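You operate a simulated robot arm through the tools that you are given. There is no shell and no other tool. Be economical: measure what you need, move in short steps, check, and stop when the job is done.

You run a simulated robot arm. Do the job below in one go: nothing can be reset, and whatever is moved stays where it is left.

JOB
Swap stock: earliest-dated sugar carton out of the green drawer, the new one in.
Fine: the old carton stands on the steel top over it, the drawer ends shut. Set down upright: what you pick out. Where these are worked on the way, their far stop is far enough and under half their travel is too little: green drawer.

Only the result counts: the job must be done as asked and must still hold three seconds after the hand-in. Knocking over, shifting, dropping, spilling or breaking anything else fails it.

ROBOT AND FRAMES
A 6-joint arm with a two-finger gripper, on a carriage that runs on a rail from [-7, -1204] to [7, 1136] (x, y) and turns from -2.077 to 3.718 rad about z. Base frame: it is fixed where the carriage stands at the start and does not move with it; the origin is on the floor, on the carriage's upright axis, x ahead of it, y to its left, z up. Readings come in mm, rad, newtons and seconds.
Its first joint turns from -2.897 to 2.897 rad. Places, roughly: green drawer [800, 600, 800]; inside of the green drawer [900, 600, 800]; steel top over the green drawer [900, 600, 900]. Payload 5 kg.
The tool frame sits at the grasp point between the pads (the TCP): z along the fingers, y along the line on which they close. The tips reach 30 mm beyond it. Largest opening 176 mm; the body of the gripper starts 153 mm behind the TCP.
Orientation is told as [roll, pitch, yaw] about the base's x, y, z axes, in that order, counted from this pose: with the fingers straight down and closing along the base's y, the tool's x points along the base's -x, its y along +y and its z along -z.

CONTROLS
- The arm moves only by the tool drive_tool. Its argument "steps" is a list of rows, each a list of 7 numbers: the opening, from 0 (shut) to 1 (fully open), then the shift along the tool's x, y, z in units of 50 mm (1.0 is 50 mm), then the turn, a rotation vector about the tool's x, y, z in units of 4 degrees (1.0 is 4 degrees). In form: [[claw, tx, ty, tz, wx, wy, wz], ...]. A call has 1 to 10 rows; each row shifts and turns the commanded pose from where the row before left it, along the tool's axes as they then stand. A call with a number of a shift or a turn outside -1 to 1 is refused whole. Rows are played at 5 a second. More than 50 mm and 0.15 rad between two rows, or a gripper value outside its range, and nothing of the call is played. A pose out of reach is approached as far as the arm can. The call stops where the force on the tool passes 90 N (or 10 N more than at its start, if that is more) or the arm is blocked; 0.2 s more then pass. The fingers move at their own pace and stop on an object; they squeeze with about 42 N. The grip force told is the motor's: it shows also when the fingers shut on nothing. Time passes only in rows, and 0.2 s behind the last, so rows that do not move let the fingers close. It gives the time, the measured TCP pose, the force on the tool (base axes), the opening and the grip force at its end, in the units of the frame above (readings bear some noise), with the torque about the TCP (base axes, N m) and any sound that the robot's microphone picked up, and new pictures: "show" is both (left out), scene, wrist or none.
- Cameras (640 x 400 px; columns grow to the right, rows downward): "scene" is now at [54.2, 245.1, 1618.6]; the picture's right is [0.42, -0.91, 0.00], its down [-0.58, -0.27, -0.77] and it looks along [0.70, 0.32, -0.64] (base axes); focal length 283 px, centre (320, 200). "wrist" rides on the gripper at [67, -9, -183] in the tool frame; the picture's right is [0.14, 0.99, 0.00], its down [-0.92, 0.13, -0.36] and it looks along [-0.36, 0.05, 0.93] (tool axes); focal length 251 px, centre (320, 200). There is no depth. A picture from a camera that has moved, and an enlarged one, comes with that camera's place and axes in the base frame and with its lens.
- raise_lower(by): slides the trunk up (or, below 0, down) by that many mm; the arm and the scene camera ride with it, the base frame stays. It gives what a move gives, with no picture.
- drive_base(legs): drives the robot by 1 to 6 legs, each [ahead, left, turn to the left] in mm, mm and rad, along the robot's own axes; the way and the turn of a leg run together, so that a leg with both is an arc; at most 1500 mm and 3.142 rad a leg. The arm and the cameras ride along, it lands a little off, and it stops where it bumps. It keeps to its track: a leg is cut to what the track allows. It gives what a move gives, and a new picture of the scene camera.
- aim_head(pan, tilt): turns the head with the scene camera to pan (to the left, within 2.094 rad either way) and tilt (down, from -0.506 to 1.204), counted from straight ahead of the robot. It gives what a move gives, and a new picture of the scene camera.
- close_up(camera, box): a new picture of the part [left, top, right, bottom] of that camera's present view, enlarged. No time passes.
- hand_in(): hands the job in; it is judged then, once.

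Work in short steps. Places have to be worked out from the pictures, the camera data and where the tool is seen: move nearer, look again, correct. Check each grasp and each placing, and mend what went wrong. You have 120 turns and 260 pictures in all, those below and enlarged ones among them. Open the gripper and draw the arm clear of the work before you hand the job in, unless the task says otherwise; then end with one line.

The tools are called after "Call:" by a JSON object that holds its "fn" and its "kwargs". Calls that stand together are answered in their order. drive_tool: Moves the arm, as the interface text tells. Its arguments: {"type":"object","properties":{"steps":{"type":"array"},"show":{"type":"string","enum":["both","scene","wrist","none"]}},"required":["steps"]} The other tools are called the same way: raise_lower (by) slides the trunk up or down; drive_base (legs) drives the base; aim_head (pan, tilt) turns the head that bears the scene camera; close_up (camera, box) takes an enlarged picture of a part of a camera's view; hand_in () hands the job in.

At the start:

```text
clock: 0.0
tcp_pos: [511.9, 708.2, 1210.9]
tcp_rot: [0.0, 0.0, -0.001]
ft_force: [-0.7, 0.5, 0.1]
torque: [0.03, 0.0, 0.02]
grip_width: 175.6
grasp_force: 0.0
trunk travel left (down, up): [-175.0, 175.0]
robot x, y, heading: [-0.7, 1.1, -0.001]
head pan, tilt: [0.429, 0.691]
```

scene: 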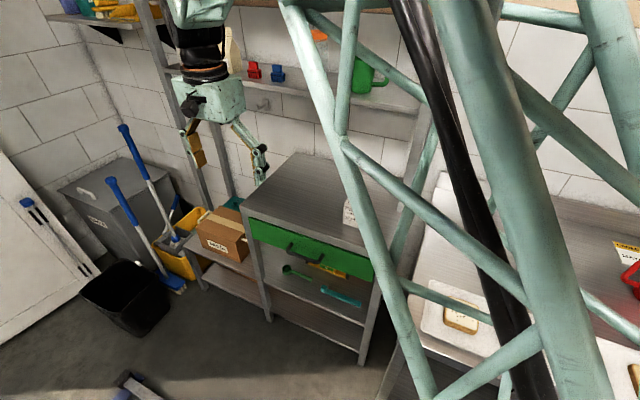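
wrist: 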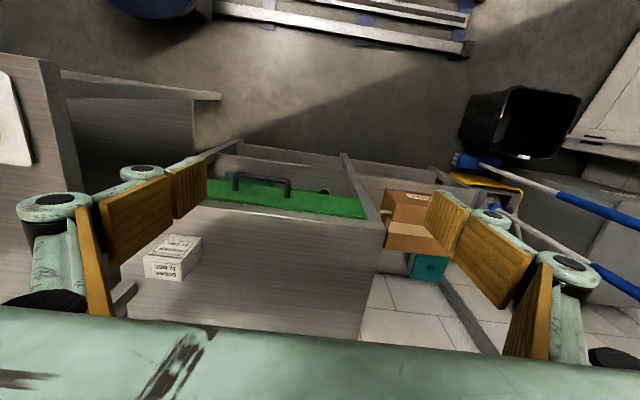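

The scene shows the green drawer under a steel top, with a white carton on top, probably the new one. I'll enlarge both views to read labels.

Call:
{"fn": "close_up", "kwargs": {"camera": "scene", "box": [220, 130, 420, 310]}}

Call:
{"fn": "close_up", "kwargs": {"camera": "wrist", "box": [110, 140, 390, 320]}}

```text
2.22 times, centred on (320, 220) of scene
camera zoom: at [54.2, 245.1, 1618.6], right [0.42, -0.91, 0.0], down [-0.58, -0.27, -0.77], along [0.7, 0.32, -0.64], focal length 629 px, centre (320, 156)
```

zoom: 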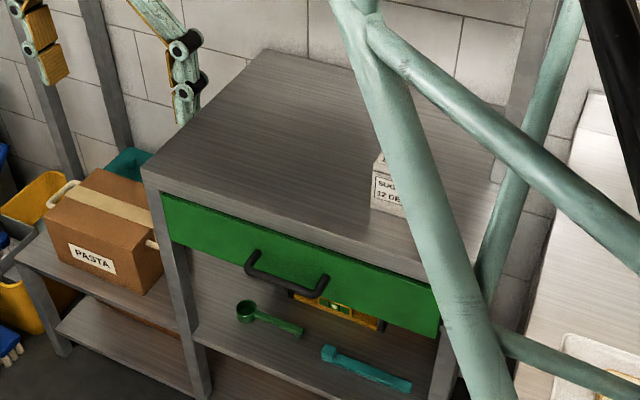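

```text
2.22 times, centred on (250, 230) of wrist
camera zoom: at [444.6, 697.8, 1393.8], right [-0.14, 0.99, 0.0], down [0.92, 0.13, 0.36], along [0.36, 0.05, -0.93], focal length 559 px, centre (476, 133)
```

zoom: 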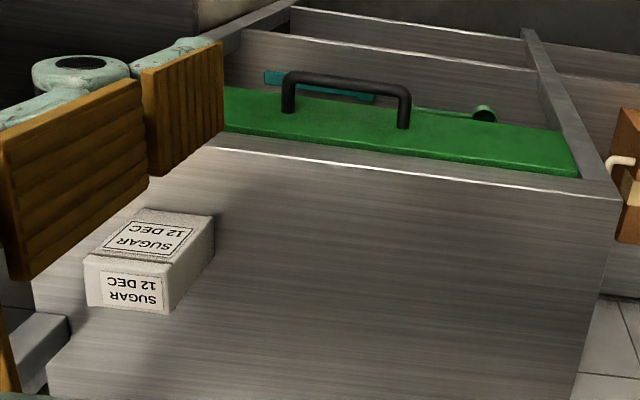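

Cabinet: top at z≈870, front edge x≈700, y≈330–887; handle bar at about x 641, y 514–646, z 790. The new carton is "12 DEC". I'll move the carriage nearer for reach.

Call:
{"fn": "drive_base", "kwargs": {"legs": [[0, 200, 0]]}}

```text
clock: 1.6
tcp_pos: [511.7, 904.2, 1211.4]
tcp_rot: [0.001, -0.002, 0.003]
ft_force: [-0.1, 0.7, -0.5]
torque: [0.0, -0.03, -0.02]
grip_width: 176.0
grasp_force: 0.0
trunk travel left (down, up): [-175.0, 175.0]
robot x, y, heading: [2.2, 196.9, 0.004]
head pan, tilt: [0.429, 0.691]
camera scene: at [55.2, 441.4, 1618.5], right [0.42, -0.91, 0.0], down [-0.58, -0.27, -0.77], along [0.7, 0.32, -0.64], focal length 283 px, centre (320, 200)
```

scene: 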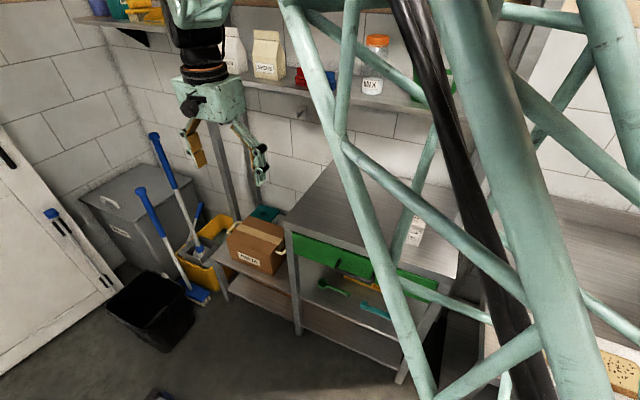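

The arm truss blocks the view. I'll bring the tool over the handle region at z≈1060, fingers shut, and look through the wrist camera.

Call:
{"fn": "drive_tool", "kwargs": {"steps": [[0, 0, -0.95, 0, 0, 0, 0], [0, 0, -0.95, 0, 0, 0, 0], [0, 0, -0.95, 0, 0, 0, 0], [0, 0, -0.95, 0, 0, 0, 0], [0, 0, -0.95, 0.75, 0, 0, 0], [0, 0, -0.95, 0.75, 0, 0, 0], [0, 0, -0.8, 0.75, 0, 0, 0], [0, 0, 0, 0.75, 0, 0, 0]]}}

```text
refused: row 5 steps farther than a row can; nothing moved
```

Call:
{"fn": "drive_tool", "kwargs": {"steps": [[0, 0, -0.95, 0, 0, 0, 0], [0, 0, -0.95, 0, 0, 0, 0], [0, 0, -0.95, 0, 0, 0, 0], [0, 0, -0.95, 0, 0, 0, 0], [0, 0, -0.95, 0, 0, 0, 0], [0, 0, -0.95, 0, 0, 0, 0], [0, 0, -0.8, 0, 0, 0, 0], [0, 0, 0, 1, 0, 0, 0], [0, 0, 0, 1, 0, 0, 0], [0, 0, 0, 1, 0, 0, 0]]}}

```text
clock: 3.8
tcp_pos: [511.0, 579.0, 1062.1]
tcp_rot: [0.002, -0.001, 0.002]
ft_force: [-0.2, -1.0, 0.5]
torque: [0.08, -0.14, 0.0]
grip_width: 0.0
grasp_force: 42.1
trunk travel left (down, up): [-175.0, 175.0]
robot x, y, heading: [1.3, 194.1, 0.001]
head pan, tilt: [0.429, 0.691]
camera scene: at [54.5, 440.9, 1618.6], right [0.42, -0.91, 0.0], down [-0.58, -0.27, -0.77], along [0.7, 0.32, -0.64], focal length 283 px, centre (320, 200)
camera wrist: at [444.1, 569.7, 1245.1], right [-0.14, 0.99, 0.0], down [0.92, 0.13, 0.36], along [0.36, 0.05, -0.93], focal length 251 px, centre (320, 200)
```

scene: 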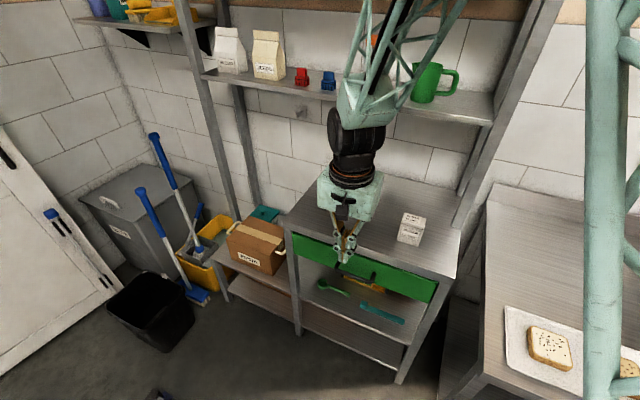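
wrist: 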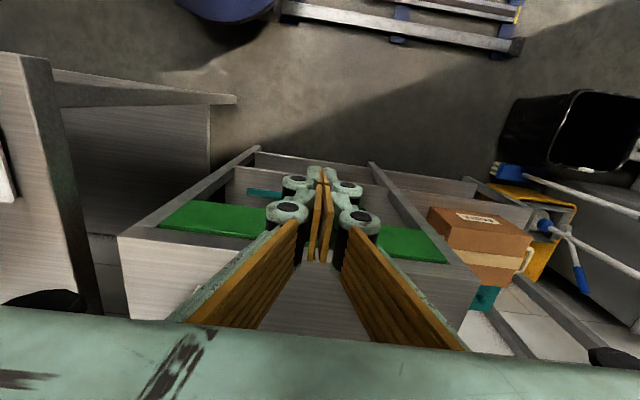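

Clearer view now. I'll enlarge the drawer and handle to fix positions.

Call:
{"fn": "close_up", "kwargs": {"camera": "scene", "box": [280, 180, 480, 305]}}

Call:
{"fn": "close_up", "kwargs": {"camera": "wrist", "box": [220, 140, 420, 265]}}

```text
3.20 times, centred on (380, 242) of scene
camera zoom: at [54.5, 440.9, 1618.6], right [0.42, -0.91, 0.0], down [-0.58, -0.27, -0.77], along [0.7, 0.32, -0.64], focal length 906 px, centre (128, 64)
```

zoom: 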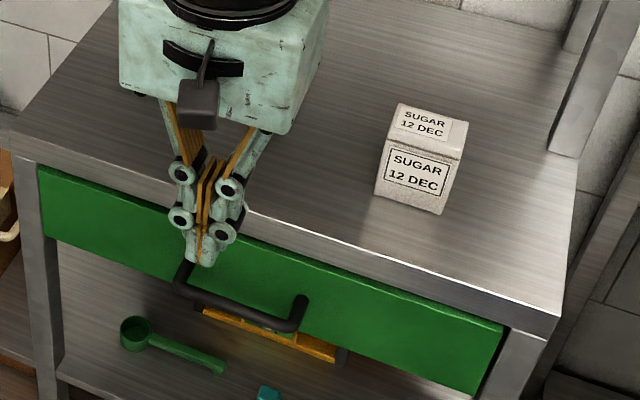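

```text
3.20 times, centred on (320, 202) of wrist
camera zoom: at [444.1, 569.7, 1245.1], right [-0.14, 0.99, 0.0], down [0.92, 0.13, 0.36], along [0.36, 0.05, -0.93], focal length 805 px, centre (320, 192)
```

zoom: 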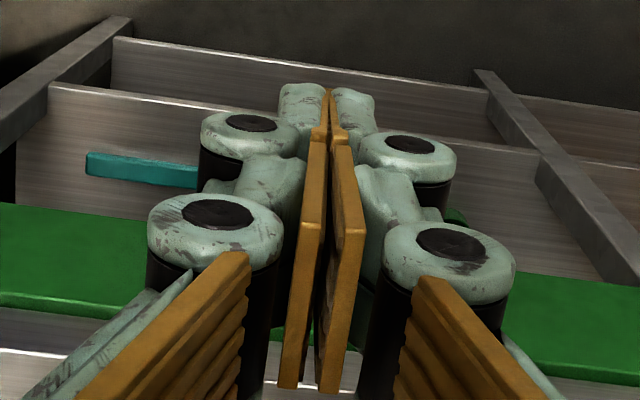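

The handle is about 40 mm deep, too tight for straight-down hooking, so I'll grip the bar with the fingers closing across it and the tool tilted 45° forward. First I yaw +90°.

Call:
{"fn": "drive_tool", "kwargs": {"steps": [[0.3, 0, 0, 0, 0, 0, -1], [0.3, 0, 0, 0, 0, 0, -1], [0.3, 0, 0, 0, 0, 0, -1], [0.3, 0, 0, 0, 0, 0, -1], [0.3, 0, 0, 0, 0, 0, -1], [0.3, 0, 0, 0, 0, 0, -1], [0.3, 0, 0, 0, 0, 0, -1], [0.3, 0, 0, 0, 0, 0, -1], [0.3, 0, 0, 0, 0, 0, -1], [0.3, 0, 0, 0, 0, 0, -1]], "show": "none"}}

Call:
{"fn": "drive_tool", "kwargs": {"steps": [[0.3, 0, 0, 0, 0, 0, -1], [0.3, 0, 0, 0, 0, 0, -1], [0.3, 0, 0, 0, 0, 0, -1], [0.3, 0, 0, 0, 0, 0, -1], [0.3, 0, 0, 0, 0, 0, -1], [0.3, 0, 0, 0, 0, 0, -1], [0.3, 0, 0, 0, 0, 0, -1], [0.3, 0, 0, 0, 0, 0, -1], [0.3, 0, 0, 0, 0, 0, -1], [0.3, 0, 0, 0, 0, 0, -1]], "show": "none"}}

Call:
{"fn": "drive_tool", "kwargs": {"steps": [[0.3, 0, 0, 0, 0, 0, -1], [0.3, 0, 0, 0, 0, 0, -1], [0.3, 0, 0, 0, 0, 0, -0.5], [0.3, 0, 0, 0, 1, 0, 0], [0.3, 0, 0, 0, 1, 0, 0], [0.3, 0, 0, 0, 1, 0, 0], [0.3, 0, 0, 0, 1, 0, 0], [0.3, 0, 0, 0, 1, 0, 0], [0.3, 0, 0, 0, 1, 0, 0], [0.3, 0, 0, 0, 1, 0, 0]]}}

```text
clock: 6.0
tcp_pos: [512.0, 579.0, 1061.2]
tcp_rot: [0.0, -0.001, 0.701]
ft_force: [-0.4, -0.5, -0.2]
torque: [0.02, 0.02, 0.0]
grip_width: 52.9
grasp_force: 0.1
trunk travel left (down, up): [-175.0, 175.0]
robot x, y, heading: [3.0, 196.1, 0.001]
head pan, tilt: [0.429, 0.691]
```

```text
clock: 8.2
tcp_pos: [511.1, 579.9, 1061.2]
tcp_rot: [0.0, 0.0, 1.401]
ft_force: [1.0, 0.6, 0.0]
torque: [0.02, 0.0, 0.01]
grip_width: 53.0
grasp_force: 0.1
trunk travel left (down, up): [-175.0, 175.0]
robot x, y, heading: [4.6, 195.9, -0.001]
head pan, tilt: [0.429, 0.691]
```

```text
clock: 10.4
tcp_pos: [511.8, 578.0, 1060.0]
tcp_rot: [-0.488, 0.0, 1.571]
ft_force: [0.0, -0.8, -1.0]
torque: [0.03, 0.05, -0.01]
grip_width: 52.8
grasp_force: 0.2
trunk travel left (down, up): [-175.0, 175.0]
robot x, y, heading: [1.7, 194.9, 0.002]
head pan, tilt: [0.429, 0.691]
camera scene: at [60.4, 439.8, 1629.1], right [0.38, -0.92, 0.0], down [-0.5, -0.21, -0.84], along [0.78, 0.32, -0.54], focal length 283 px, centre (320, 200)
camera wrist: at [434.2, 512.1, 1226.3], right [-0.87, -0.14, -0.46], down [-0.28, 0.92, 0.26], along [0.39, 0.36, -0.85], focal length 251 px, centre (320, 200)
```

scene: 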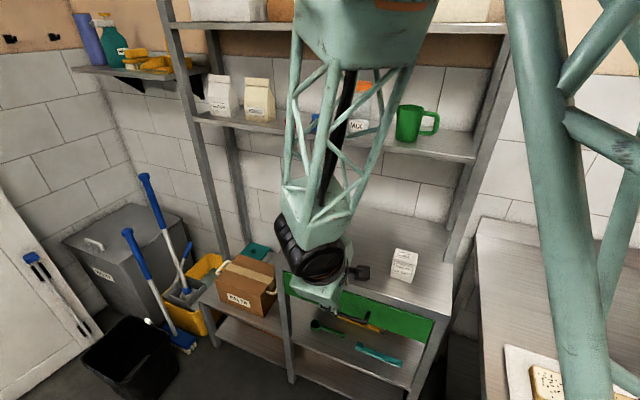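
wrist: 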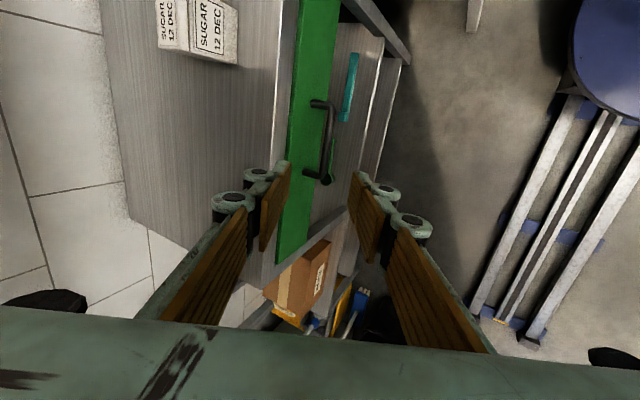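

Tilt goes as planned. I'll add 20° more tilt and move to a pre-grasp point about 100 mm short of the bar.

Call:
{"fn": "drive_tool", "kwargs": {"steps": [[0.3, 0, 0, 0, 1, 0, 0], [0.3, 0, 0, 0, 1, 0, 0], [0.3, 0, 0, 0, 1, 0, 0], [0.3, 0, 0, 0, 1, 0, 0], [0.3, 0, 0, 0, 1, 0, 0], [0.3, 0, 0.76, 0, 0, 0, 0], [0.3, 0, 0.76, 0, 0, 0, 0], [0.3, 0, 0.76, 0.1, 0, 0, 0], [0.3, 0, 0, 0.9, 0, 0, 0], [0.3, 0, 0, 0.9, 0, 0, 0]]}}

```text
clock: 12.6
tcp_pos: [515.6, 602.3, 912.3]
tcp_rot: [-0.84, 0.0, 1.573]
ft_force: [-1.9, 0.2, 1.2]
torque: [0.06, -0.05, 0.03]
grip_width: 52.8
grasp_force: 0.1
out of reach, approached as far as the arm can: row 7, 8
trunk travel left (down, up): [-175.0, 175.0]
robot x, y, heading: [-1.8, 192.8, -0.003]
head pan, tilt: [0.429, 0.691]
camera scene: at [53.7, 441.0, 1618.6], right [0.42, -0.91, 0.0], down [-0.58, -0.27, -0.77], along [0.7, 0.32, -0.64], focal length 283 px, centre (320, 200)
camera wrist: at [385.4, 534.8, 1041.0], right [-0.66, -0.14, -0.74], down [-0.36, 0.92, 0.15], along [0.66, 0.36, -0.66], focal length 251 px, centre (320, 200)
```

scene: 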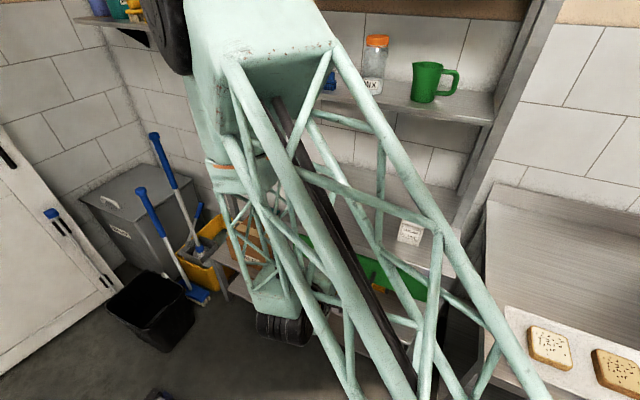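
wrist: 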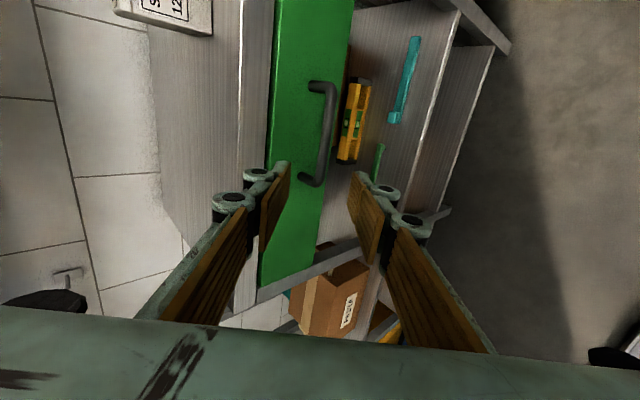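

The pose is too near the carriage for this tilt. I'll lift, move the carriage to y≈-50 so there is room to pull, and then return.

Call:
{"fn": "drive_tool", "kwargs": {"steps": [[0.3, 0, -0.74, -0.66, 0, 0, 0], [0.3, 0, -0.74, -0.66, 0, 0, 0], [0.3, 0, -0.74, -0.66, 0, 0, 0], [0.3, 0, -0.74, -0.66, 0, 0, 0]], "show": "none"}}

Call:
{"fn": "drive_base", "kwargs": {"legs": [[0, -245, 0]]}}

```text
clock: 13.6
tcp_pos: [517.3, 602.0, 1110.2]
tcp_rot: [-0.837, 0.002, 1.57]
ft_force: [-1.1, 0.8, 0.5]
torque: [-0.02, 0.02, -0.02]
grip_width: 52.8
grasp_force: 0.0
trunk travel left (down, up): [-175.0, 175.0]
robot x, y, heading: [2.4, 197.1, -0.0]
head pan, tilt: [0.429, 0.691]
```

```text
clock: 15.5
tcp_pos: [516.8, 357.7, 1110.3]
tcp_rot: [-0.839, -0.001, 1.574]
ft_force: [-0.3, 0.3, 0.8]
torque: [-0.01, -0.03, 0.0]
grip_width: 52.6
grasp_force: 0.1
trunk travel left (down, up): [-175.0, 175.0]
robot x, y, heading: [0.9, -46.6, 0.002]
head pan, tilt: [0.429, 0.691]
camera scene: at [62.3, 193.3, 1637.7], right [0.34, -0.94, 0.0], down [-0.43, -0.15, -0.89], along [0.84, 0.3, -0.46], focal length 283 px, centre (320, 200)
```

scene: 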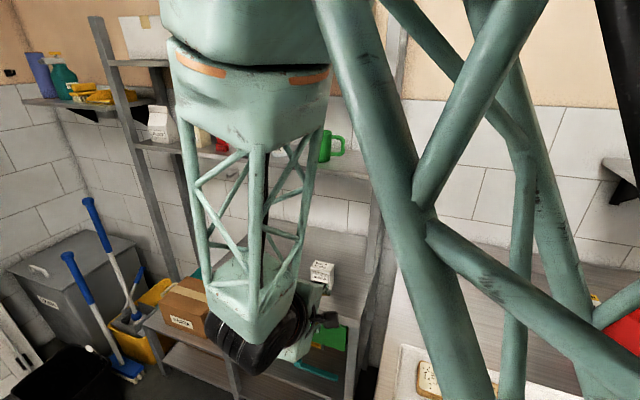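

Now I shift +y to line up with the handle and go down toward pre-grasp.

Call:
{"fn": "drive_tool", "kwargs": {"steps": [[0.3, -0.9, 0, 0, 0, 0, 0], [0.3, -0.9, 0, 0, 0, 0, 0], [0.3, -0.9, 0, 0, 0, 0, 0], [0.3, -0.9, 0, 0, 0, 0, 0], [0.3, -0.85, 0, 0, 0, 0, 0], [0.3, 0, 0.62, 0.74, 0, 0, 0], [0.3, 0, 0.62, 0.74, 0, 0, 0], [0.3, 0, 0.62, 0.74, 0, 0, 0], [0.3, 0, 0.62, 0.74, 0, 0, 0], [0.3, 0, 0.62, 0.74, 0, 0, 0]]}}

```text
clock: 17.7
tcp_pos: [551.6, 583.4, 871.8]
tcp_rot: [-0.836, -0.001, 1.572]
ft_force: [-0.8, -0.8, 1.2]
torque: [0.05, 0.12, 0.06]
grip_width: 52.7
grasp_force: 0.1
trunk travel left (down, up): [-175.0, 175.0]
robot x, y, heading: [0.7, -45.9, -0.003]
head pan, tilt: [0.429, 0.691]
camera scene: at [53.2, 197.3, 1618.6], right [0.42, -0.91, 0.0], down [-0.58, -0.27, -0.77], along [0.7, 0.32, -0.64], focal length 283 px, centre (320, 200)
camera wrist: at [420.6, 514.1, 1000.6], right [-0.66, -0.14, -0.74], down [-0.36, 0.92, 0.15], along [0.66, 0.36, -0.66], focal length 251 px, centre (320, 200)
```

scene: 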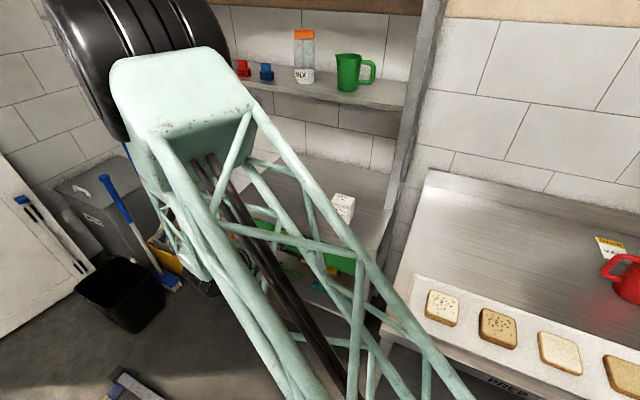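
wrist: 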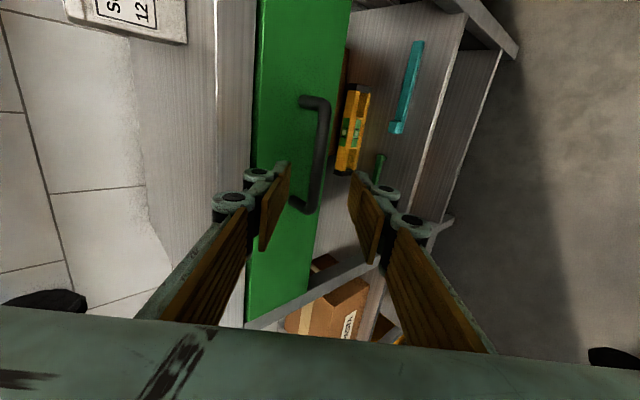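

The bar (≈[640,578,790]) lines up with the approach axis, 121 mm ahead. I'll narrow the opening, advance 105 mm, then check.

Call:
{"fn": "drive_tool", "kwargs": {"steps": [[0.22, 0, 0, 0.5, 0, 0, 0], [0.22, 0, 0.0, 0.5, 0, 0, 0], [0.22, 0, 0, 0.5, 0, 0, 0], [0.22, 0, 0, 0.4, 0, 0, 0], [0.22, 0, 0, 0.2, 0, 0, 0]], "show": "wrist"}}

```text
clock: 18.9
tcp_pos: [627.8, 581.4, 800.9]
tcp_rot: [-0.838, 0.001, 1.571]
ft_force: [0.9, -0.5, 0.6]
torque: [-0.02, 0.02, 0.03]
grip_width: 38.6
grasp_force: 0.1
trunk travel left (down, up): [-175.0, 175.0]
robot x, y, heading: [1.1, -49.2, 0.002]
head pan, tilt: [0.429, 0.691]
camera wrist: at [498.5, 513.5, 931.1], right [-0.66, -0.14, -0.74], down [-0.36, 0.92, 0.15], along [0.66, 0.36, -0.66], focal length 251 px, centre (320, 200)
```

wrist: 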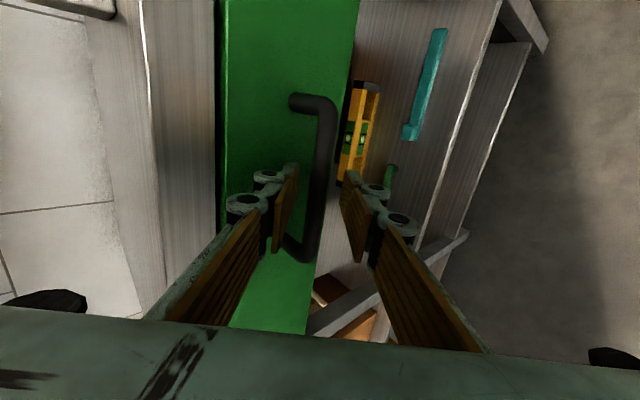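

The bar sits between the fingers. I'll advance 5 mm more and close.

Call:
{"fn": "drive_tool", "kwargs": {"steps": [[0.22, 0, 0, 0.12, 0, 0, 0], [0, 0, 0, 0, 0, 0, 0], [0, 0, 0, 0, 0, 0, 0], [0, 0, 0, 0, 0, 0, 0]], "show": "wrist"}}

```text
clock: 19.9
tcp_pos: [633.1, 581.1, 799.4]
tcp_rot: [-0.84, -0.001, 1.572]
ft_force: [0.7, 0.7, 10.9]
torque: [0.27, -0.02, -0.33]
grip_width: 13.1
grasp_force: 45.6
trunk travel left (down, up): [-175.0, 175.0]
robot x, y, heading: [1.6, -51.2, 0.002]
head pan, tilt: [0.429, 0.691]
camera wrist: at [502.9, 513.7, 927.7], right [-0.66, -0.14, -0.74], down [-0.36, 0.92, 0.15], along [0.66, 0.36, -0.66], focal length 251 px, centre (320, 200)
```

wrist: 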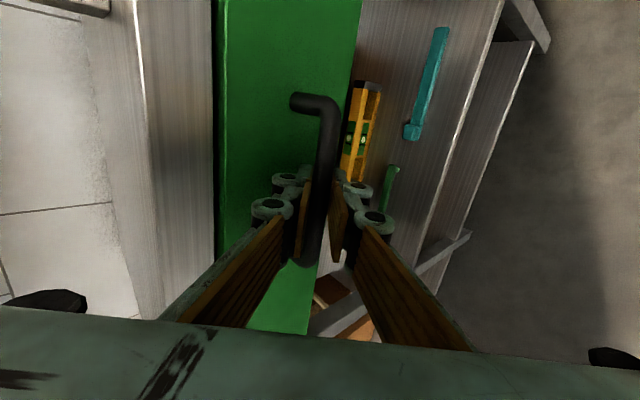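

The bar is gripped (13 mm). I'll pull straight toward -x, 150 mm, with force monitored.

Call:
{"fn": "drive_tool", "kwargs": {"steps": [[0, 0, 0.27, -0.3, 0, 0, 0], [0, 0, 0.4, -0.446, 0, 0, 0], [0, 0, 0.4, -0.446, 0, 0, 0], [0, 0, 0.4, -0.446, 0, 0, 0], [0, 0, 0.4, -0.446, 0, 0, 0], [0, 0, 0.27, -0.3, 0, 0, 0]]}}

```text
clock: 21.3
tcp_pos: [471.6, 583.6, 799.1]
tcp_rot: [-0.839, 0.0, 1.575]
ft_force: [-1.7, 13.1, 17.8]
torque: [-0.09, -0.06, -0.58]
grip_width: 13.3
grasp_force: 44.9
trunk travel left (down, up): [-175.0, 175.0]
robot x, y, heading: [-2.8, -48.3, 0.003]
head pan, tilt: [0.429, 0.691]
camera scene: at [53.4, 197.7, 1618.7], right [0.42, -0.91, 0.0], down [-0.58, -0.27, -0.77], along [0.7, 0.32, -0.64], focal length 283 px, centre (320, 200)
camera wrist: at [341.5, 514.4, 927.7], right [-0.66, -0.14, -0.74], down [-0.36, 0.92, 0.15], along [0.66, 0.36, -0.66], focal length 251 px, centre (320, 200)
```

scene: 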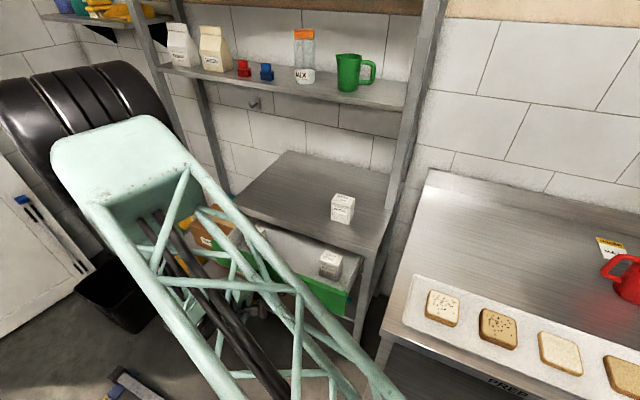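
wrist: 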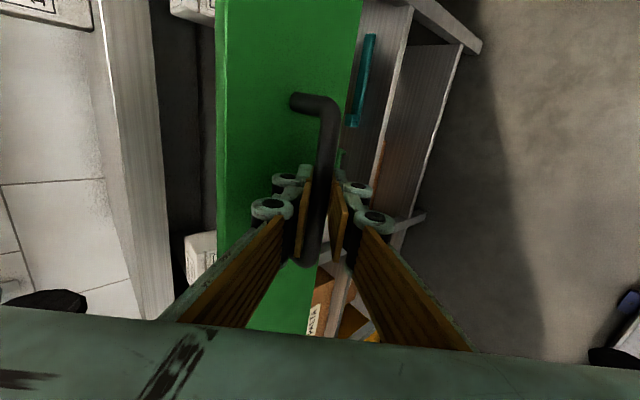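

The drawer is out 160 mm and cartons are visible inside. I keep pulling.

Call:
{"fn": "drive_tool", "kwargs": {"steps": [[0, 0, 0.27, -0.3, 0, 0, 0], [0, 0, 0.4, -0.446, 0, 0, 0], [0, 0, 0.4, -0.446, 0, 0, 0], [0, 0, 0.27, -0.3, 0, 0, 0]]}}

```text
clock: 22.3
tcp_pos: [371.9, 582.5, 797.9]
tcp_rot: [-0.837, 0.0, 1.572]
ft_force: [-1.8, 30.9, 17.5]
torque: [0.2, -0.06, -0.36]
grip_width: 12.9
grasp_force: 44.7
trunk travel left (down, up): [-175.0, 175.0]
robot x, y, heading: [0.3, -47.9, 0.001]
head pan, tilt: [0.429, 0.691]
camera scene: at [53.4, 198.5, 1618.6], right [0.42, -0.91, 0.0], down [-0.58, -0.27, -0.77], along [0.7, 0.32, -0.64], focal length 283 px, centre (320, 200)
camera wrist: at [241.5, 514.8, 927.7], right [-0.66, -0.14, -0.74], down [-0.36, 0.92, 0.15], along [0.66, 0.36, -0.66], focal length 251 px, centre (320, 200)
```

scene: 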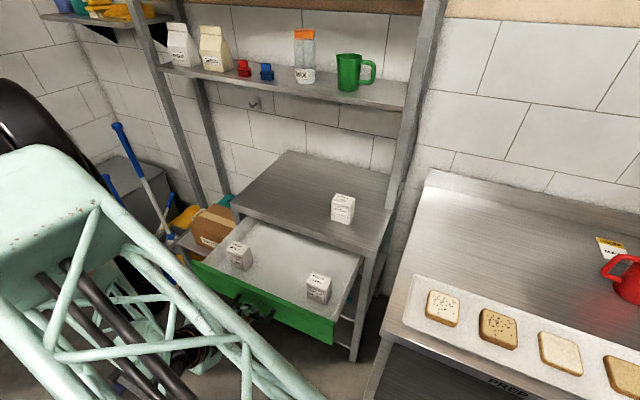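
wrist: 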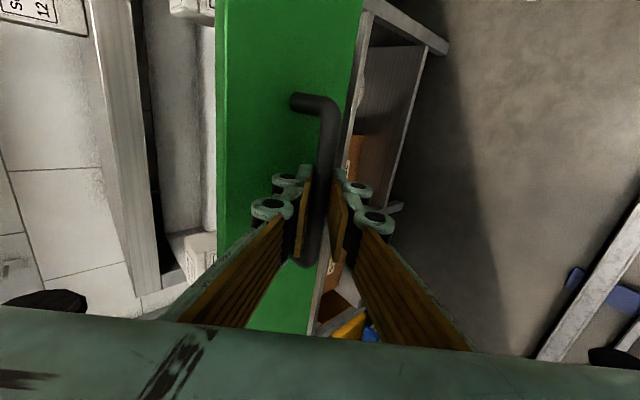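

Open 261 mm. I'll read the dates inside the drawer.

Call:
{"fn": "close_up", "kwargs": {"camera": "scene", "box": [190, 180, 390, 350]}}

Call:
{"fn": "close_up", "kwargs": {"camera": "scene", "box": [215, 230, 275, 280]}}

Call:
{"fn": "close_up", "kwargs": {"camera": "scene", "box": [290, 260, 350, 310]}}

```text
2.35 times, centred on (290, 265) of scene
camera zoom: at [53.4, 198.5, 1618.6], right [0.42, -0.91, 0.0], down [-0.58, -0.27, -0.77], along [0.7, 0.32, -0.64], focal length 666 px, centre (391, 47)
```

zoom: 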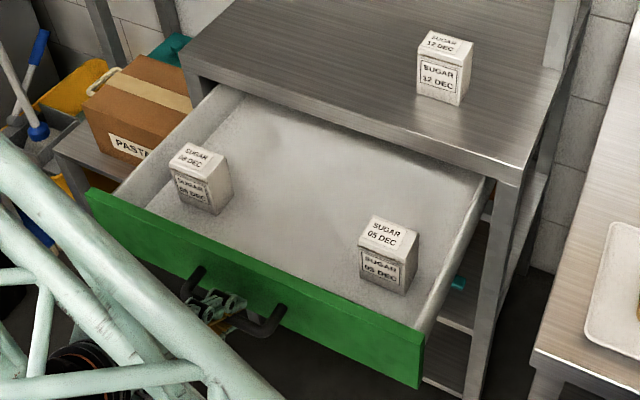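

```text
8.00 times, centred on (245, 255) of scene
camera zoom: at [53.4, 198.5, 1618.6], right [0.42, -0.91, 0.0], down [-0.58, -0.27, -0.77], along [0.7, 0.32, -0.64], focal length 2264 px, centre (920, -240)
```

zoom: 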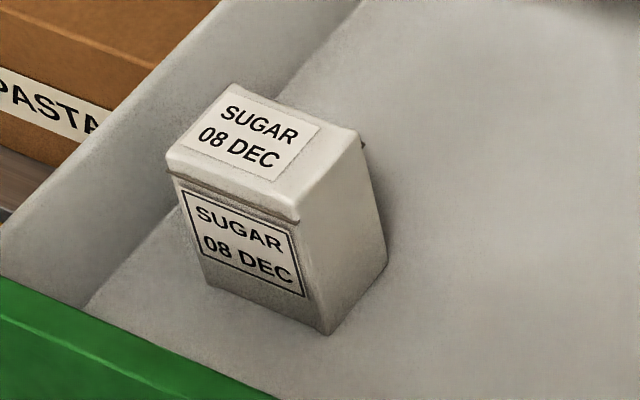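

```text
8.00 times, centred on (320, 285) of scene
camera zoom: at [53.4, 198.5, 1618.6], right [0.42, -0.91, 0.0], down [-0.58, -0.27, -0.77], along [0.7, 0.32, -0.64], focal length 2264 px, centre (320, -480)
```

zoom: 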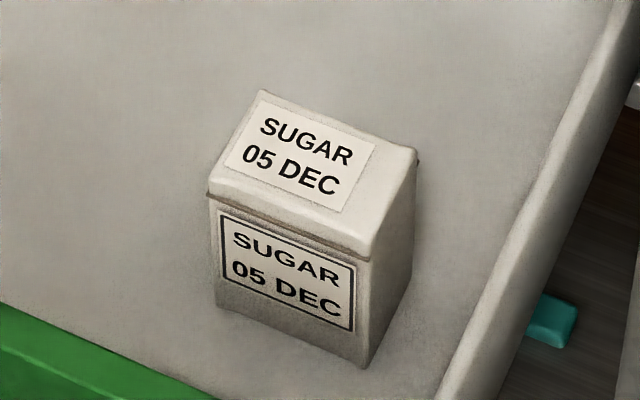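

05 DEC is at the right, 08 DEC at the left. I'll pull to the far stop in case more cartons sit deeper.

Call:
{"fn": "drive_tool", "kwargs": {"steps": [[0, 0, 0.2, -0.223, 0, 0, 0], [0, 0, 0.27, -0.3, 0, 0, 0], [0, 0, 0.27, -0.3, 0, 0, 0], [0, 0, 0.27, -0.3, 0, 0, 0]], "show": "scene"}}

```text
clock: 23.2
tcp_pos: [320.6, 576.2, 802.8]
tcp_rot: [-0.849, -0.002, 1.557]
ft_force: [19.9, 5.5, 4.2]
torque: [-1.31, -0.14, -0.54]
grip_width: 13.6
grasp_force: 44.7
trunk travel left (down, up): [-175.0, 175.0]
robot x, y, heading: [1.8, -49.6, -0.01]
head pan, tilt: [0.429, 0.691]
stopped in row 4: the force on the tool passed its limit at 156 N (the readings are from after the stop); the commanded pose is now the measured one
camera scene: at [57.0, 197.2, 1618.4], right [0.41, -0.91, 0.0], down [-0.58, -0.26, -0.77], along [0.7, 0.32, -0.64], focal length 283 px, centre (320, 200)
```

scene: 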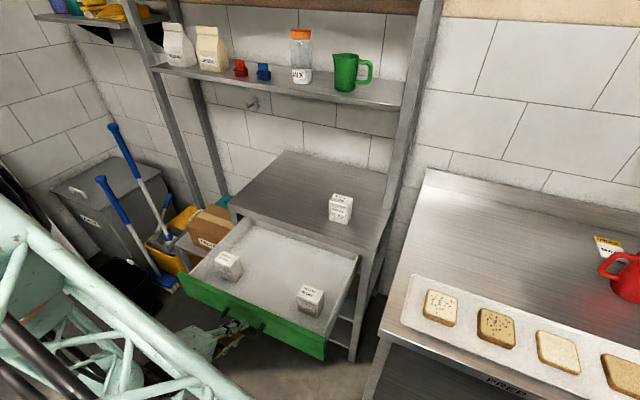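

That is the far stop, about 312 mm out. I'll check the inside.

Call:
{"fn": "close_up", "kwargs": {"camera": "scene", "box": [170, 180, 370, 360]}}

```text
2.22 times, centred on (270, 270) of scene
camera zoom: at [57.0, 197.2, 1618.4], right [0.41, -0.91, 0.0], down [-0.58, -0.26, -0.77], along [0.7, 0.32, -0.64], focal length 629 px, centre (431, 44)
```

zoom: 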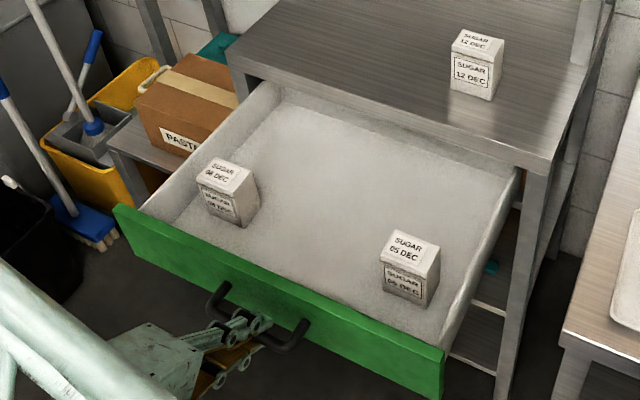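

Both cartons stand upright; 05 DEC is the target. I release the handle and back off along the approach axis.

Call:
{"fn": "drive_tool", "kwargs": {"steps": [[0.22, 0, 0, 0, 0, 0, 0], [0.22, 0, 0, 0, 0, 0, 0], [0.22, 0, 0, -0.4, 0, 0, 0], [0.22, 0, 0, -0.6, 0, 0, 0], [0.22, 0, -0.3, -0.8, 0, 0, 0], [0.22, 0, -0.74, -0.66, 0, 0, 0], [0.22, 0, -0.74, -0.66, 0, 0, 0], [0.22, 0, -0.74, -0.66, 0, 0, 0]]}}

```text
clock: 25.2
tcp_pos: [265.3, 566.9, 994.8]
tcp_rot: [-0.849, 0.041, 1.551]
ft_force: [0.2, -0.5, 0.1]
torque: [0.04, 0.05, 0.0]
grip_width: 38.7
grasp_force: 0.1
trunk travel left (down, up): [-175.0, 175.0]
robot x, y, heading: [1.4, -43.8, -0.002]
head pan, tilt: [0.429, 0.691]
stopped in row 8: the arm was blocked; the commanded pose is now the measured one
camera scene: at [54.5, 203.9, 1622.4], right [0.47, -0.88, 0.0], down [-0.53, -0.28, -0.8], along [0.7, 0.38, -0.6], focal length 283 px, centre (320, 200)
camera wrist: at [132.9, 507.7, 1125.3], right [-0.66, -0.16, -0.74], down [-0.34, 0.94, 0.1], along [0.67, 0.32, -0.67], focal length 251 px, centre (320, 200)
```

scene: 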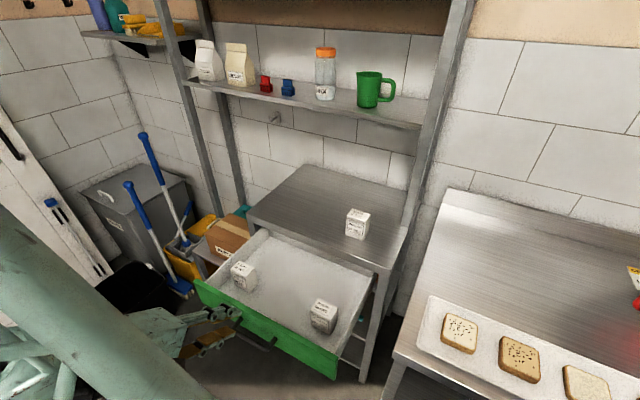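
wrist: 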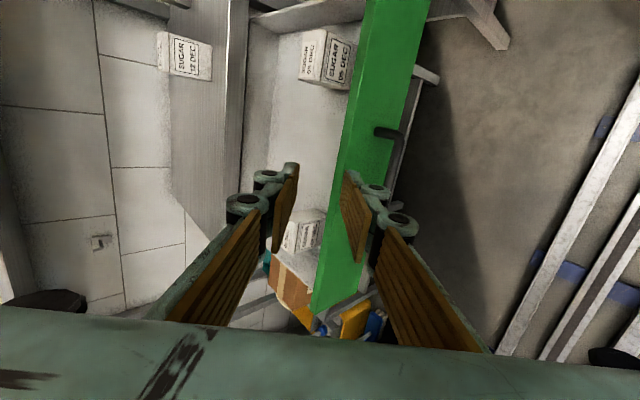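

Arm got blocked near itself on the retreat. I'll move forward and up over the drawer, then straighten the tool to vertical.

Call:
{"fn": "drive_tool", "kwargs": {"steps": [[0.22, 0, -0.5, 0.55, 0, 0, 0], [0.22, 0, -0.66, 0.6, 0, 0, 0], [0.22, 0, -0.66, 0.6, 0, 0, 0], [0.22, 0, -0.8, 0.3, 0, 0, 0], [0.22, 0, -0.8, 0.3, 0, 0, 0], [0.22, 0, 0, 0, -1, 0, 0], [0.22, 0, 0, 0, -1, 0, 0], [0.22, 0, 0, 0, -1, 0, 0], [0.22, 0, 0, 0, -1, 0, 0], [0.22, 0, 0, 0, -1, 0, 0]], "show": "none"}}

Call:
{"fn": "drive_tool", "kwargs": {"steps": [[0.22, 0, 0, 0, -1, 0, 0], [0.22, 0, 0, 0, -1, 0, 0], [0.22, 0, 0, 0, -1, 0, 0], [0.22, 0, 0, 0, -1, 0, 0], [0.22, 0, 0, 0, -1, 0, 0], [0.22, 0, 0, 0, -1, 0, 0], [0.22, 0, 0, 0, -1, 0, 0], [0.22, 0, 0, 0, -0.15, 0, 0]]}}

```text
clock: 27.4
tcp_pos: [463.8, 565.4, 1045.5]
tcp_rot: [-0.499, 0.042, 1.551]
ft_force: [-0.6, 0.4, 0.0]
torque: [-0.02, -0.02, -0.02]
grip_width: 39.1
grasp_force: 0.1
trunk travel left (down, up): [-175.0, 175.0]
robot x, y, heading: [0.1, -45.8, -0.009]
head pan, tilt: [0.429, 0.691]
```

```text
clock: 29.2
tcp_pos: [465.4, 567.7, 1046.8]
tcp_rot: [-0.001, 0.04, 1.551]
ft_force: [-0.1, -0.2, -0.7]
torque: [0.0, 0.06, -0.01]
grip_width: 38.8
grasp_force: 0.0
trunk travel left (down, up): [-175.0, 175.0]
robot x, y, heading: [-0.6, -47.7, -0.007]
head pan, tilt: [0.429, 0.691]
camera scene: at [55.7, 197.7, 1618.6], right [0.41, -0.91, 0.0], down [-0.58, -0.26, -0.77], along [0.7, 0.32, -0.64], focal length 283 px, centre (320, 200)
camera wrist: at [474.2, 506.3, 1232.5], right [-0.99, -0.12, 0.01], down [-0.11, 0.94, 0.33], along [-0.04, 0.32, -0.95], focal length 251 px, centre (320, 200)
```

scene: 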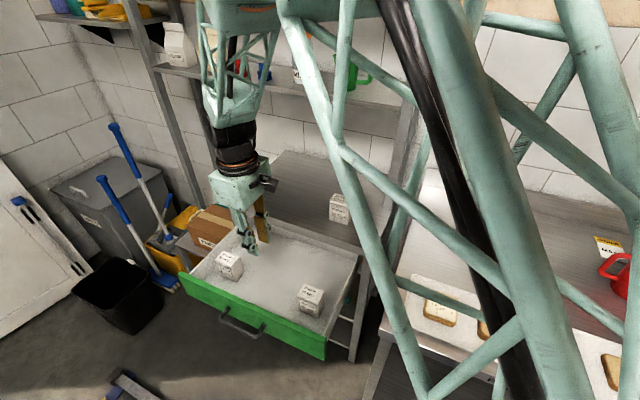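
wrist: 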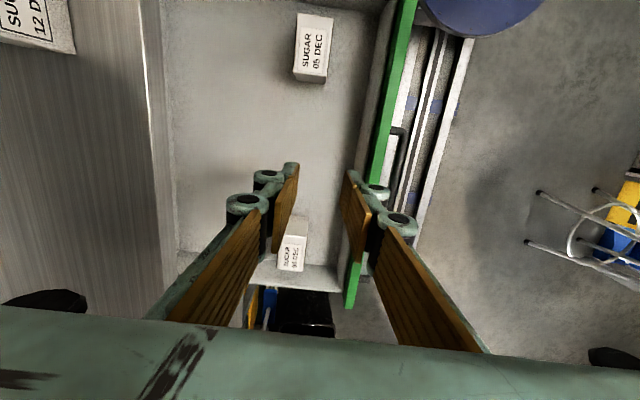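

View is clear now: 05 DEC is at about [494,420]. I'll level the small residual tilt, move above it, lower a bit and open for the grasp (closing along x).

Call:
{"fn": "drive_tool", "kwargs": {"steps": [[0.55, 0, 0, 0, 0, -0.57, -0.29], [0.55, 0.95, -0.2, 0, 0, 0, 0], [0.55, 0.95, -0.2, 0, 0, 0, 0], [0.55, 0.95, -0.2, 0, 0, 0, 0], [0.55, 0, 0, 0.7, 0, 0, 0], [0.55, 0, 0, 0.7, 0, 0, 0]]}}

```text
clock: 30.6
tcp_pos: [495.9, 424.1, 976.2]
tcp_rot: [0.0, 0.001, 1.572]
ft_force: [-0.8, -0.1, -0.7]
torque: [0.03, -0.01, 0.04]
grip_width: 96.8
grasp_force: 0.0
trunk travel left (down, up): [-175.0, 175.0]
robot x, y, heading: [1.1, -51.6, -0.006]
head pan, tilt: [0.429, 0.691]
camera scene: at [55.3, 197.9, 1618.4], right [0.41, -0.91, 0.0], down [-0.58, -0.26, -0.77], along [0.7, 0.32, -0.64], focal length 283 px, centre (320, 200)
camera wrist: at [505.6, 356.6, 1159.0], right [-0.99, -0.14, 0.0], down [-0.13, 0.92, 0.36], along [-0.05, 0.36, -0.93], focal length 251 px, centre (320, 200)
```

scene: 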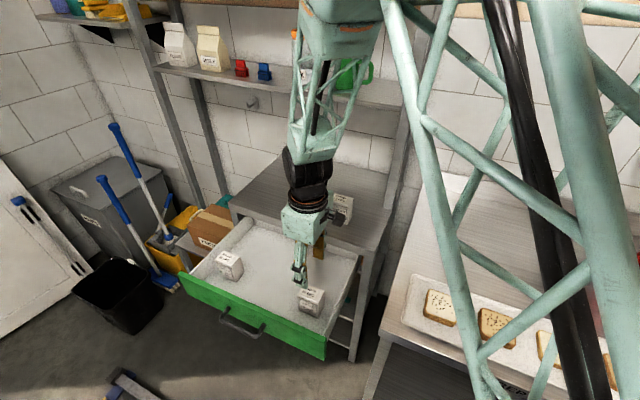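
wrist: 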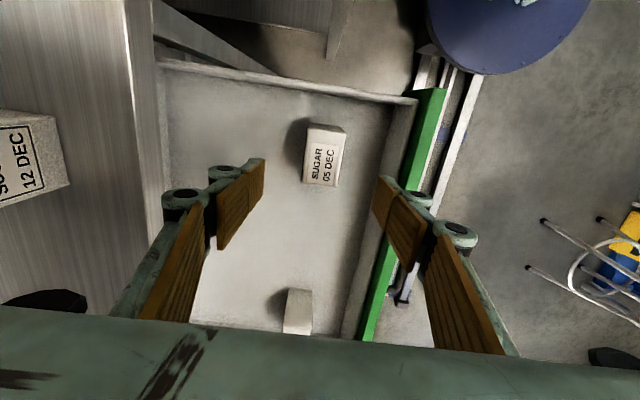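

I'll zoom for precise carton corners.

Call:
{"fn": "close_up", "kwargs": {"camera": "wrist", "box": [240, 90, 400, 215]}}

```text
3.20 times, centred on (320, 152) of wrist
camera zoom: at [505.6, 356.6, 1159.0], right [-0.99, -0.14, 0.0], down [-0.13, 0.92, 0.36], along [-0.05, 0.36, -0.93], focal length 805 px, centre (320, 352)
```

zoom: 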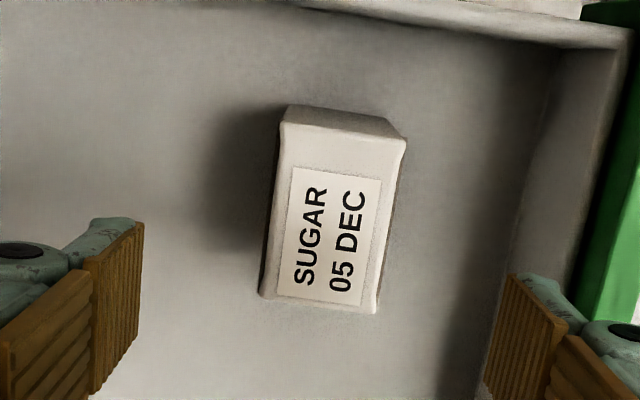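

Carton measured: centre [492.5,423], 48×70×~85 mm, top z≈845, square to the axes. I go straight down to z≈808 around it.

Call:
{"fn": "drive_tool", "kwargs": {"steps": [[0.55, 0.02, 0.07, 0.84, 0, 0, 0], [0.55, 0, 0, 0.84, 0, 0, 0], [0.55, 0, 0, 0.84, 0, 0, 0], [0.55, 0, 0, 0.5, 0, 0, 0], [0.55, 0, 0, 0.34, 0, 0, 0]]}}

```text
clock: 31.8
tcp_pos: [492.1, 423.0, 810.1]
tcp_rot: [0.001, 0.0, 1.573]
ft_force: [0.2, -0.8, 0.4]
torque: [0.03, -0.03, -0.02]
grip_width: 96.6
grasp_force: 0.1
trunk travel left (down, up): [-175.0, 175.0]
robot x, y, heading: [-2.6, -48.9, -0.008]
head pan, tilt: [0.429, 0.691]
camera scene: at [55.1, 197.5, 1618.6], right [0.41, -0.91, 0.0], down [-0.58, -0.26, -0.77], along [0.7, 0.32, -0.64], focal length 283 px, centre (320, 200)
camera wrist: at [501.8, 355.4, 992.2], right [-0.99, -0.14, 0.0], down [-0.13, 0.92, 0.36], along [-0.05, 0.36, -0.93], focal length 251 px, centre (320, 200)
```

scene: 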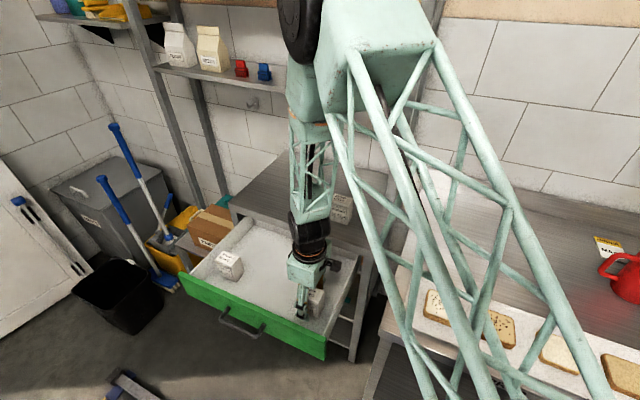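
wrist: 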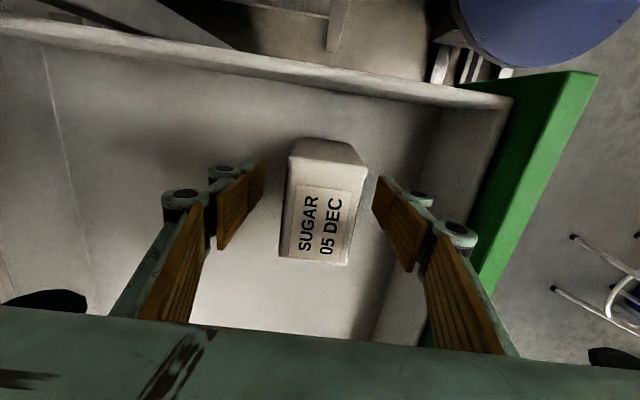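

Carton is centred between the pads. Closing.

Call:
{"fn": "drive_tool", "kwargs": {"steps": [[0.15, 0, 0, 0, 0, 0, 0], [0.0, 0, 0, 0, 0, 0, 0], [0, 0, 0, 0, 0, 0, 0], [0, 0, 0, -0.4, 0, 0, 0]], "show": "wrist"}}

```text
clock: 32.8
tcp_pos: [492.2, 424.5, 828.7]
tcp_rot: [0.001, 0.002, 1.573]
ft_force: [1.3, 0.0, -2.9]
torque: [-0.06, 0.06, 0.04]
grip_width: 49.1
grasp_force: 41.9
trunk travel left (down, up): [-175.0, 175.0]
robot x, y, heading: [-0.1, -48.2, -0.006]
head pan, tilt: [0.429, 0.691]
camera wrist: at [502.0, 355.6, 1011.6], right [-0.99, -0.14, 0.0], down [-0.13, 0.92, 0.36], along [-0.05, 0.36, -0.93], focal length 251 px, centre (320, 200)
```

wrist: 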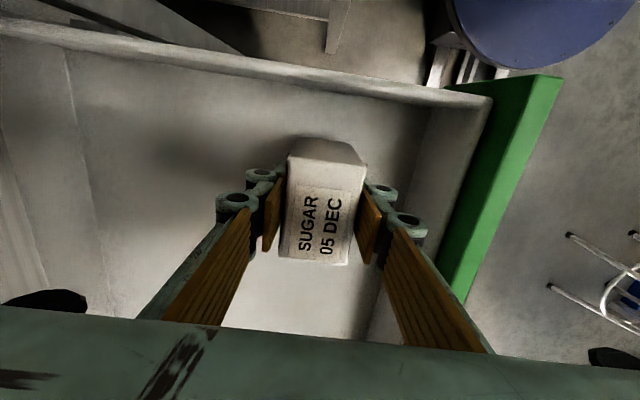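

Held at 49 mm. I'll lift clear and then drive the carriage +y to get reach over the steel top.

Call:
{"fn": "drive_tool", "kwargs": {"steps": [[0, 0, 0, -0.8, 0, 0, 0], [0, 0, 0, -0.9, 0, 0, 0], [0, 0, 0, -0.9, 0, 0, 0], [0, 0, 0, -0.9, 0, 0, 0], [0, 0, 0, -0.6, 0, 0, 0]], "show": "none"}}

Call:
{"fn": "drive_base", "kwargs": {"legs": [[0, 230, 0]]}}

```text
clock: 34.0
tcp_pos: [492.5, 423.3, 1034.0]
tcp_rot: [-0.001, -0.001, 1.573]
ft_force: [0.3, 0.5, -2.4]
torque: [0.02, 0.02, -0.01]
grip_width: 48.9
grasp_force: 41.2
trunk travel left (down, up): [-175.0, 175.0]
robot x, y, heading: [-3.4, -44.6, -0.003]
head pan, tilt: [0.429, 0.691]
```

```text
clock: 35.8
tcp_pos: [494.1, 651.7, 1032.9]
tcp_rot: [0.0, 0.0, 1.572]
ft_force: [-0.4, 0.0, -2.8]
torque: [0.04, -0.03, 0.02]
grip_width: 49.1
grasp_force: 42.1
trunk travel left (down, up): [-175.0, 175.0]
robot x, y, heading: [4.8, 181.2, -0.002]
head pan, tilt: [0.429, 0.691]
camera scene: at [56.8, 426.2, 1618.6], right [0.41, -0.91, 0.0], down [-0.58, -0.26, -0.77], along [0.7, 0.32, -0.64], focal length 283 px, centre (320, 200)
```

scene: 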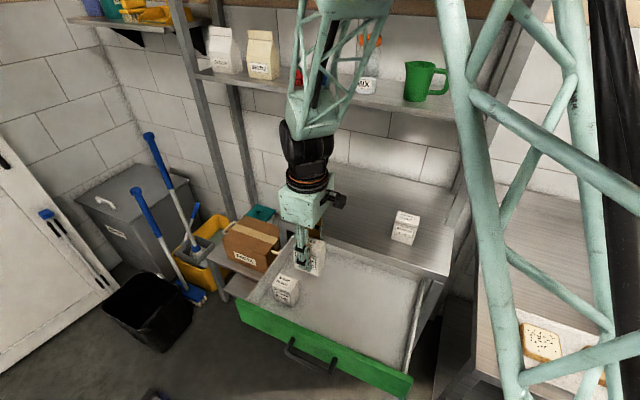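

Now forward 275 mm over the top, then down to leave ~20 mm clearance.

Call:
{"fn": "drive_tool", "kwargs": {"steps": [[0, 0, -0.92, 0, 0, 0, 0], [0, 0, -0.92, 0, 0, 0, 0], [0, 0, -0.92, 0, 0, 0, 0], [0, 0, -0.92, 0, 0, 0, 0], [0, 0, -0.92, 0, 0, 0, 0], [0, 0, -0.92, 0, 0, 0, 0], [0, 0, 0, 0.9, 0, 0, 0], [0, 0, 0, 0.85, 0, 0, 0]]}}

```text
clock: 37.6
tcp_pos: [770.6, 652.2, 952.4]
tcp_rot: [-0.004, -0.003, 1.573]
ft_force: [-9.0, -3.8, 49.4]
torque: [-0.14, 0.4, 0.0]
grip_width: 49.7
grasp_force: 42.4
trunk travel left (down, up): [-175.0, 175.0]
robot x, y, heading: [-0.9, 180.6, -0.005]
head pan, tilt: [0.429, 0.691]
camera scene: at [54.2, 424.4, 1619.8], right [0.41, -0.91, 0.0], down [-0.58, -0.26, -0.77], along [0.7, 0.32, -0.64], focal length 283 px, centre (320, 200)
camera wrist: at [779.5, 583.8, 1135.2], right [-0.99, -0.14, -0.01], down [-0.13, 0.92, 0.36], along [-0.05, 0.36, -0.93], focal length 251 px, centre (320, 200)
```

scene: 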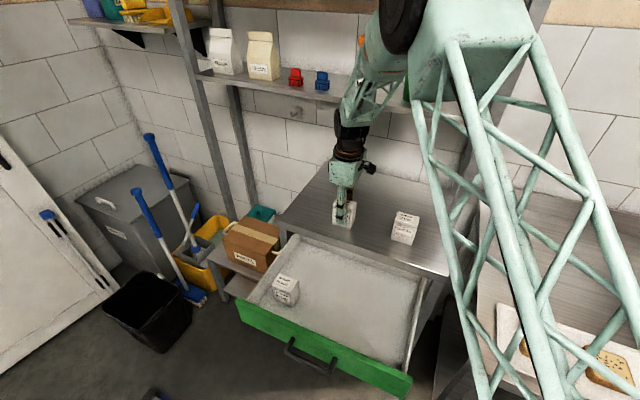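
wrist: 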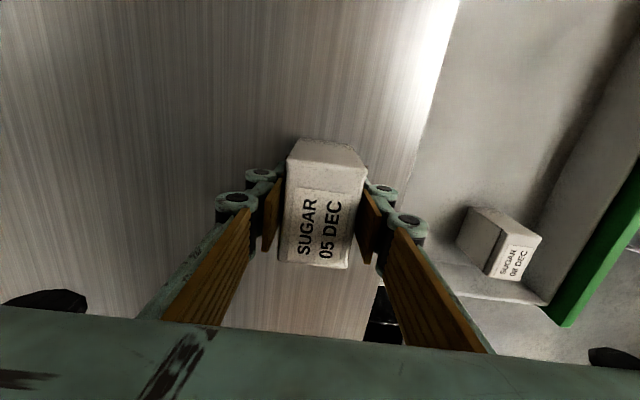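

Touched down already (49 N), so the top is at z≈900. I'll relieve the press by ~6 mm and open gently.

Call:
{"fn": "drive_tool", "kwargs": {"steps": [[0, 0, 0, -0.12, 0, 0, 0], [0, 0, 0, 0, 0, 0, 0]], "show": "none"}}

```text
clock: 38.2
tcp_pos: [770.3, 652.1, 952.4]
tcp_rot: [-0.001, 0.0, 1.571]
ft_force: [5.9, 4.5, 17.4]
torque: [0.82, -0.73, -0.08]
grip_width: 48.9
grasp_force: 42.1
trunk travel left (down, up): [-175.0, 175.0]
robot x, y, heading: [2.2, 180.8, -0.004]
head pan, tilt: [0.429, 0.691]
```

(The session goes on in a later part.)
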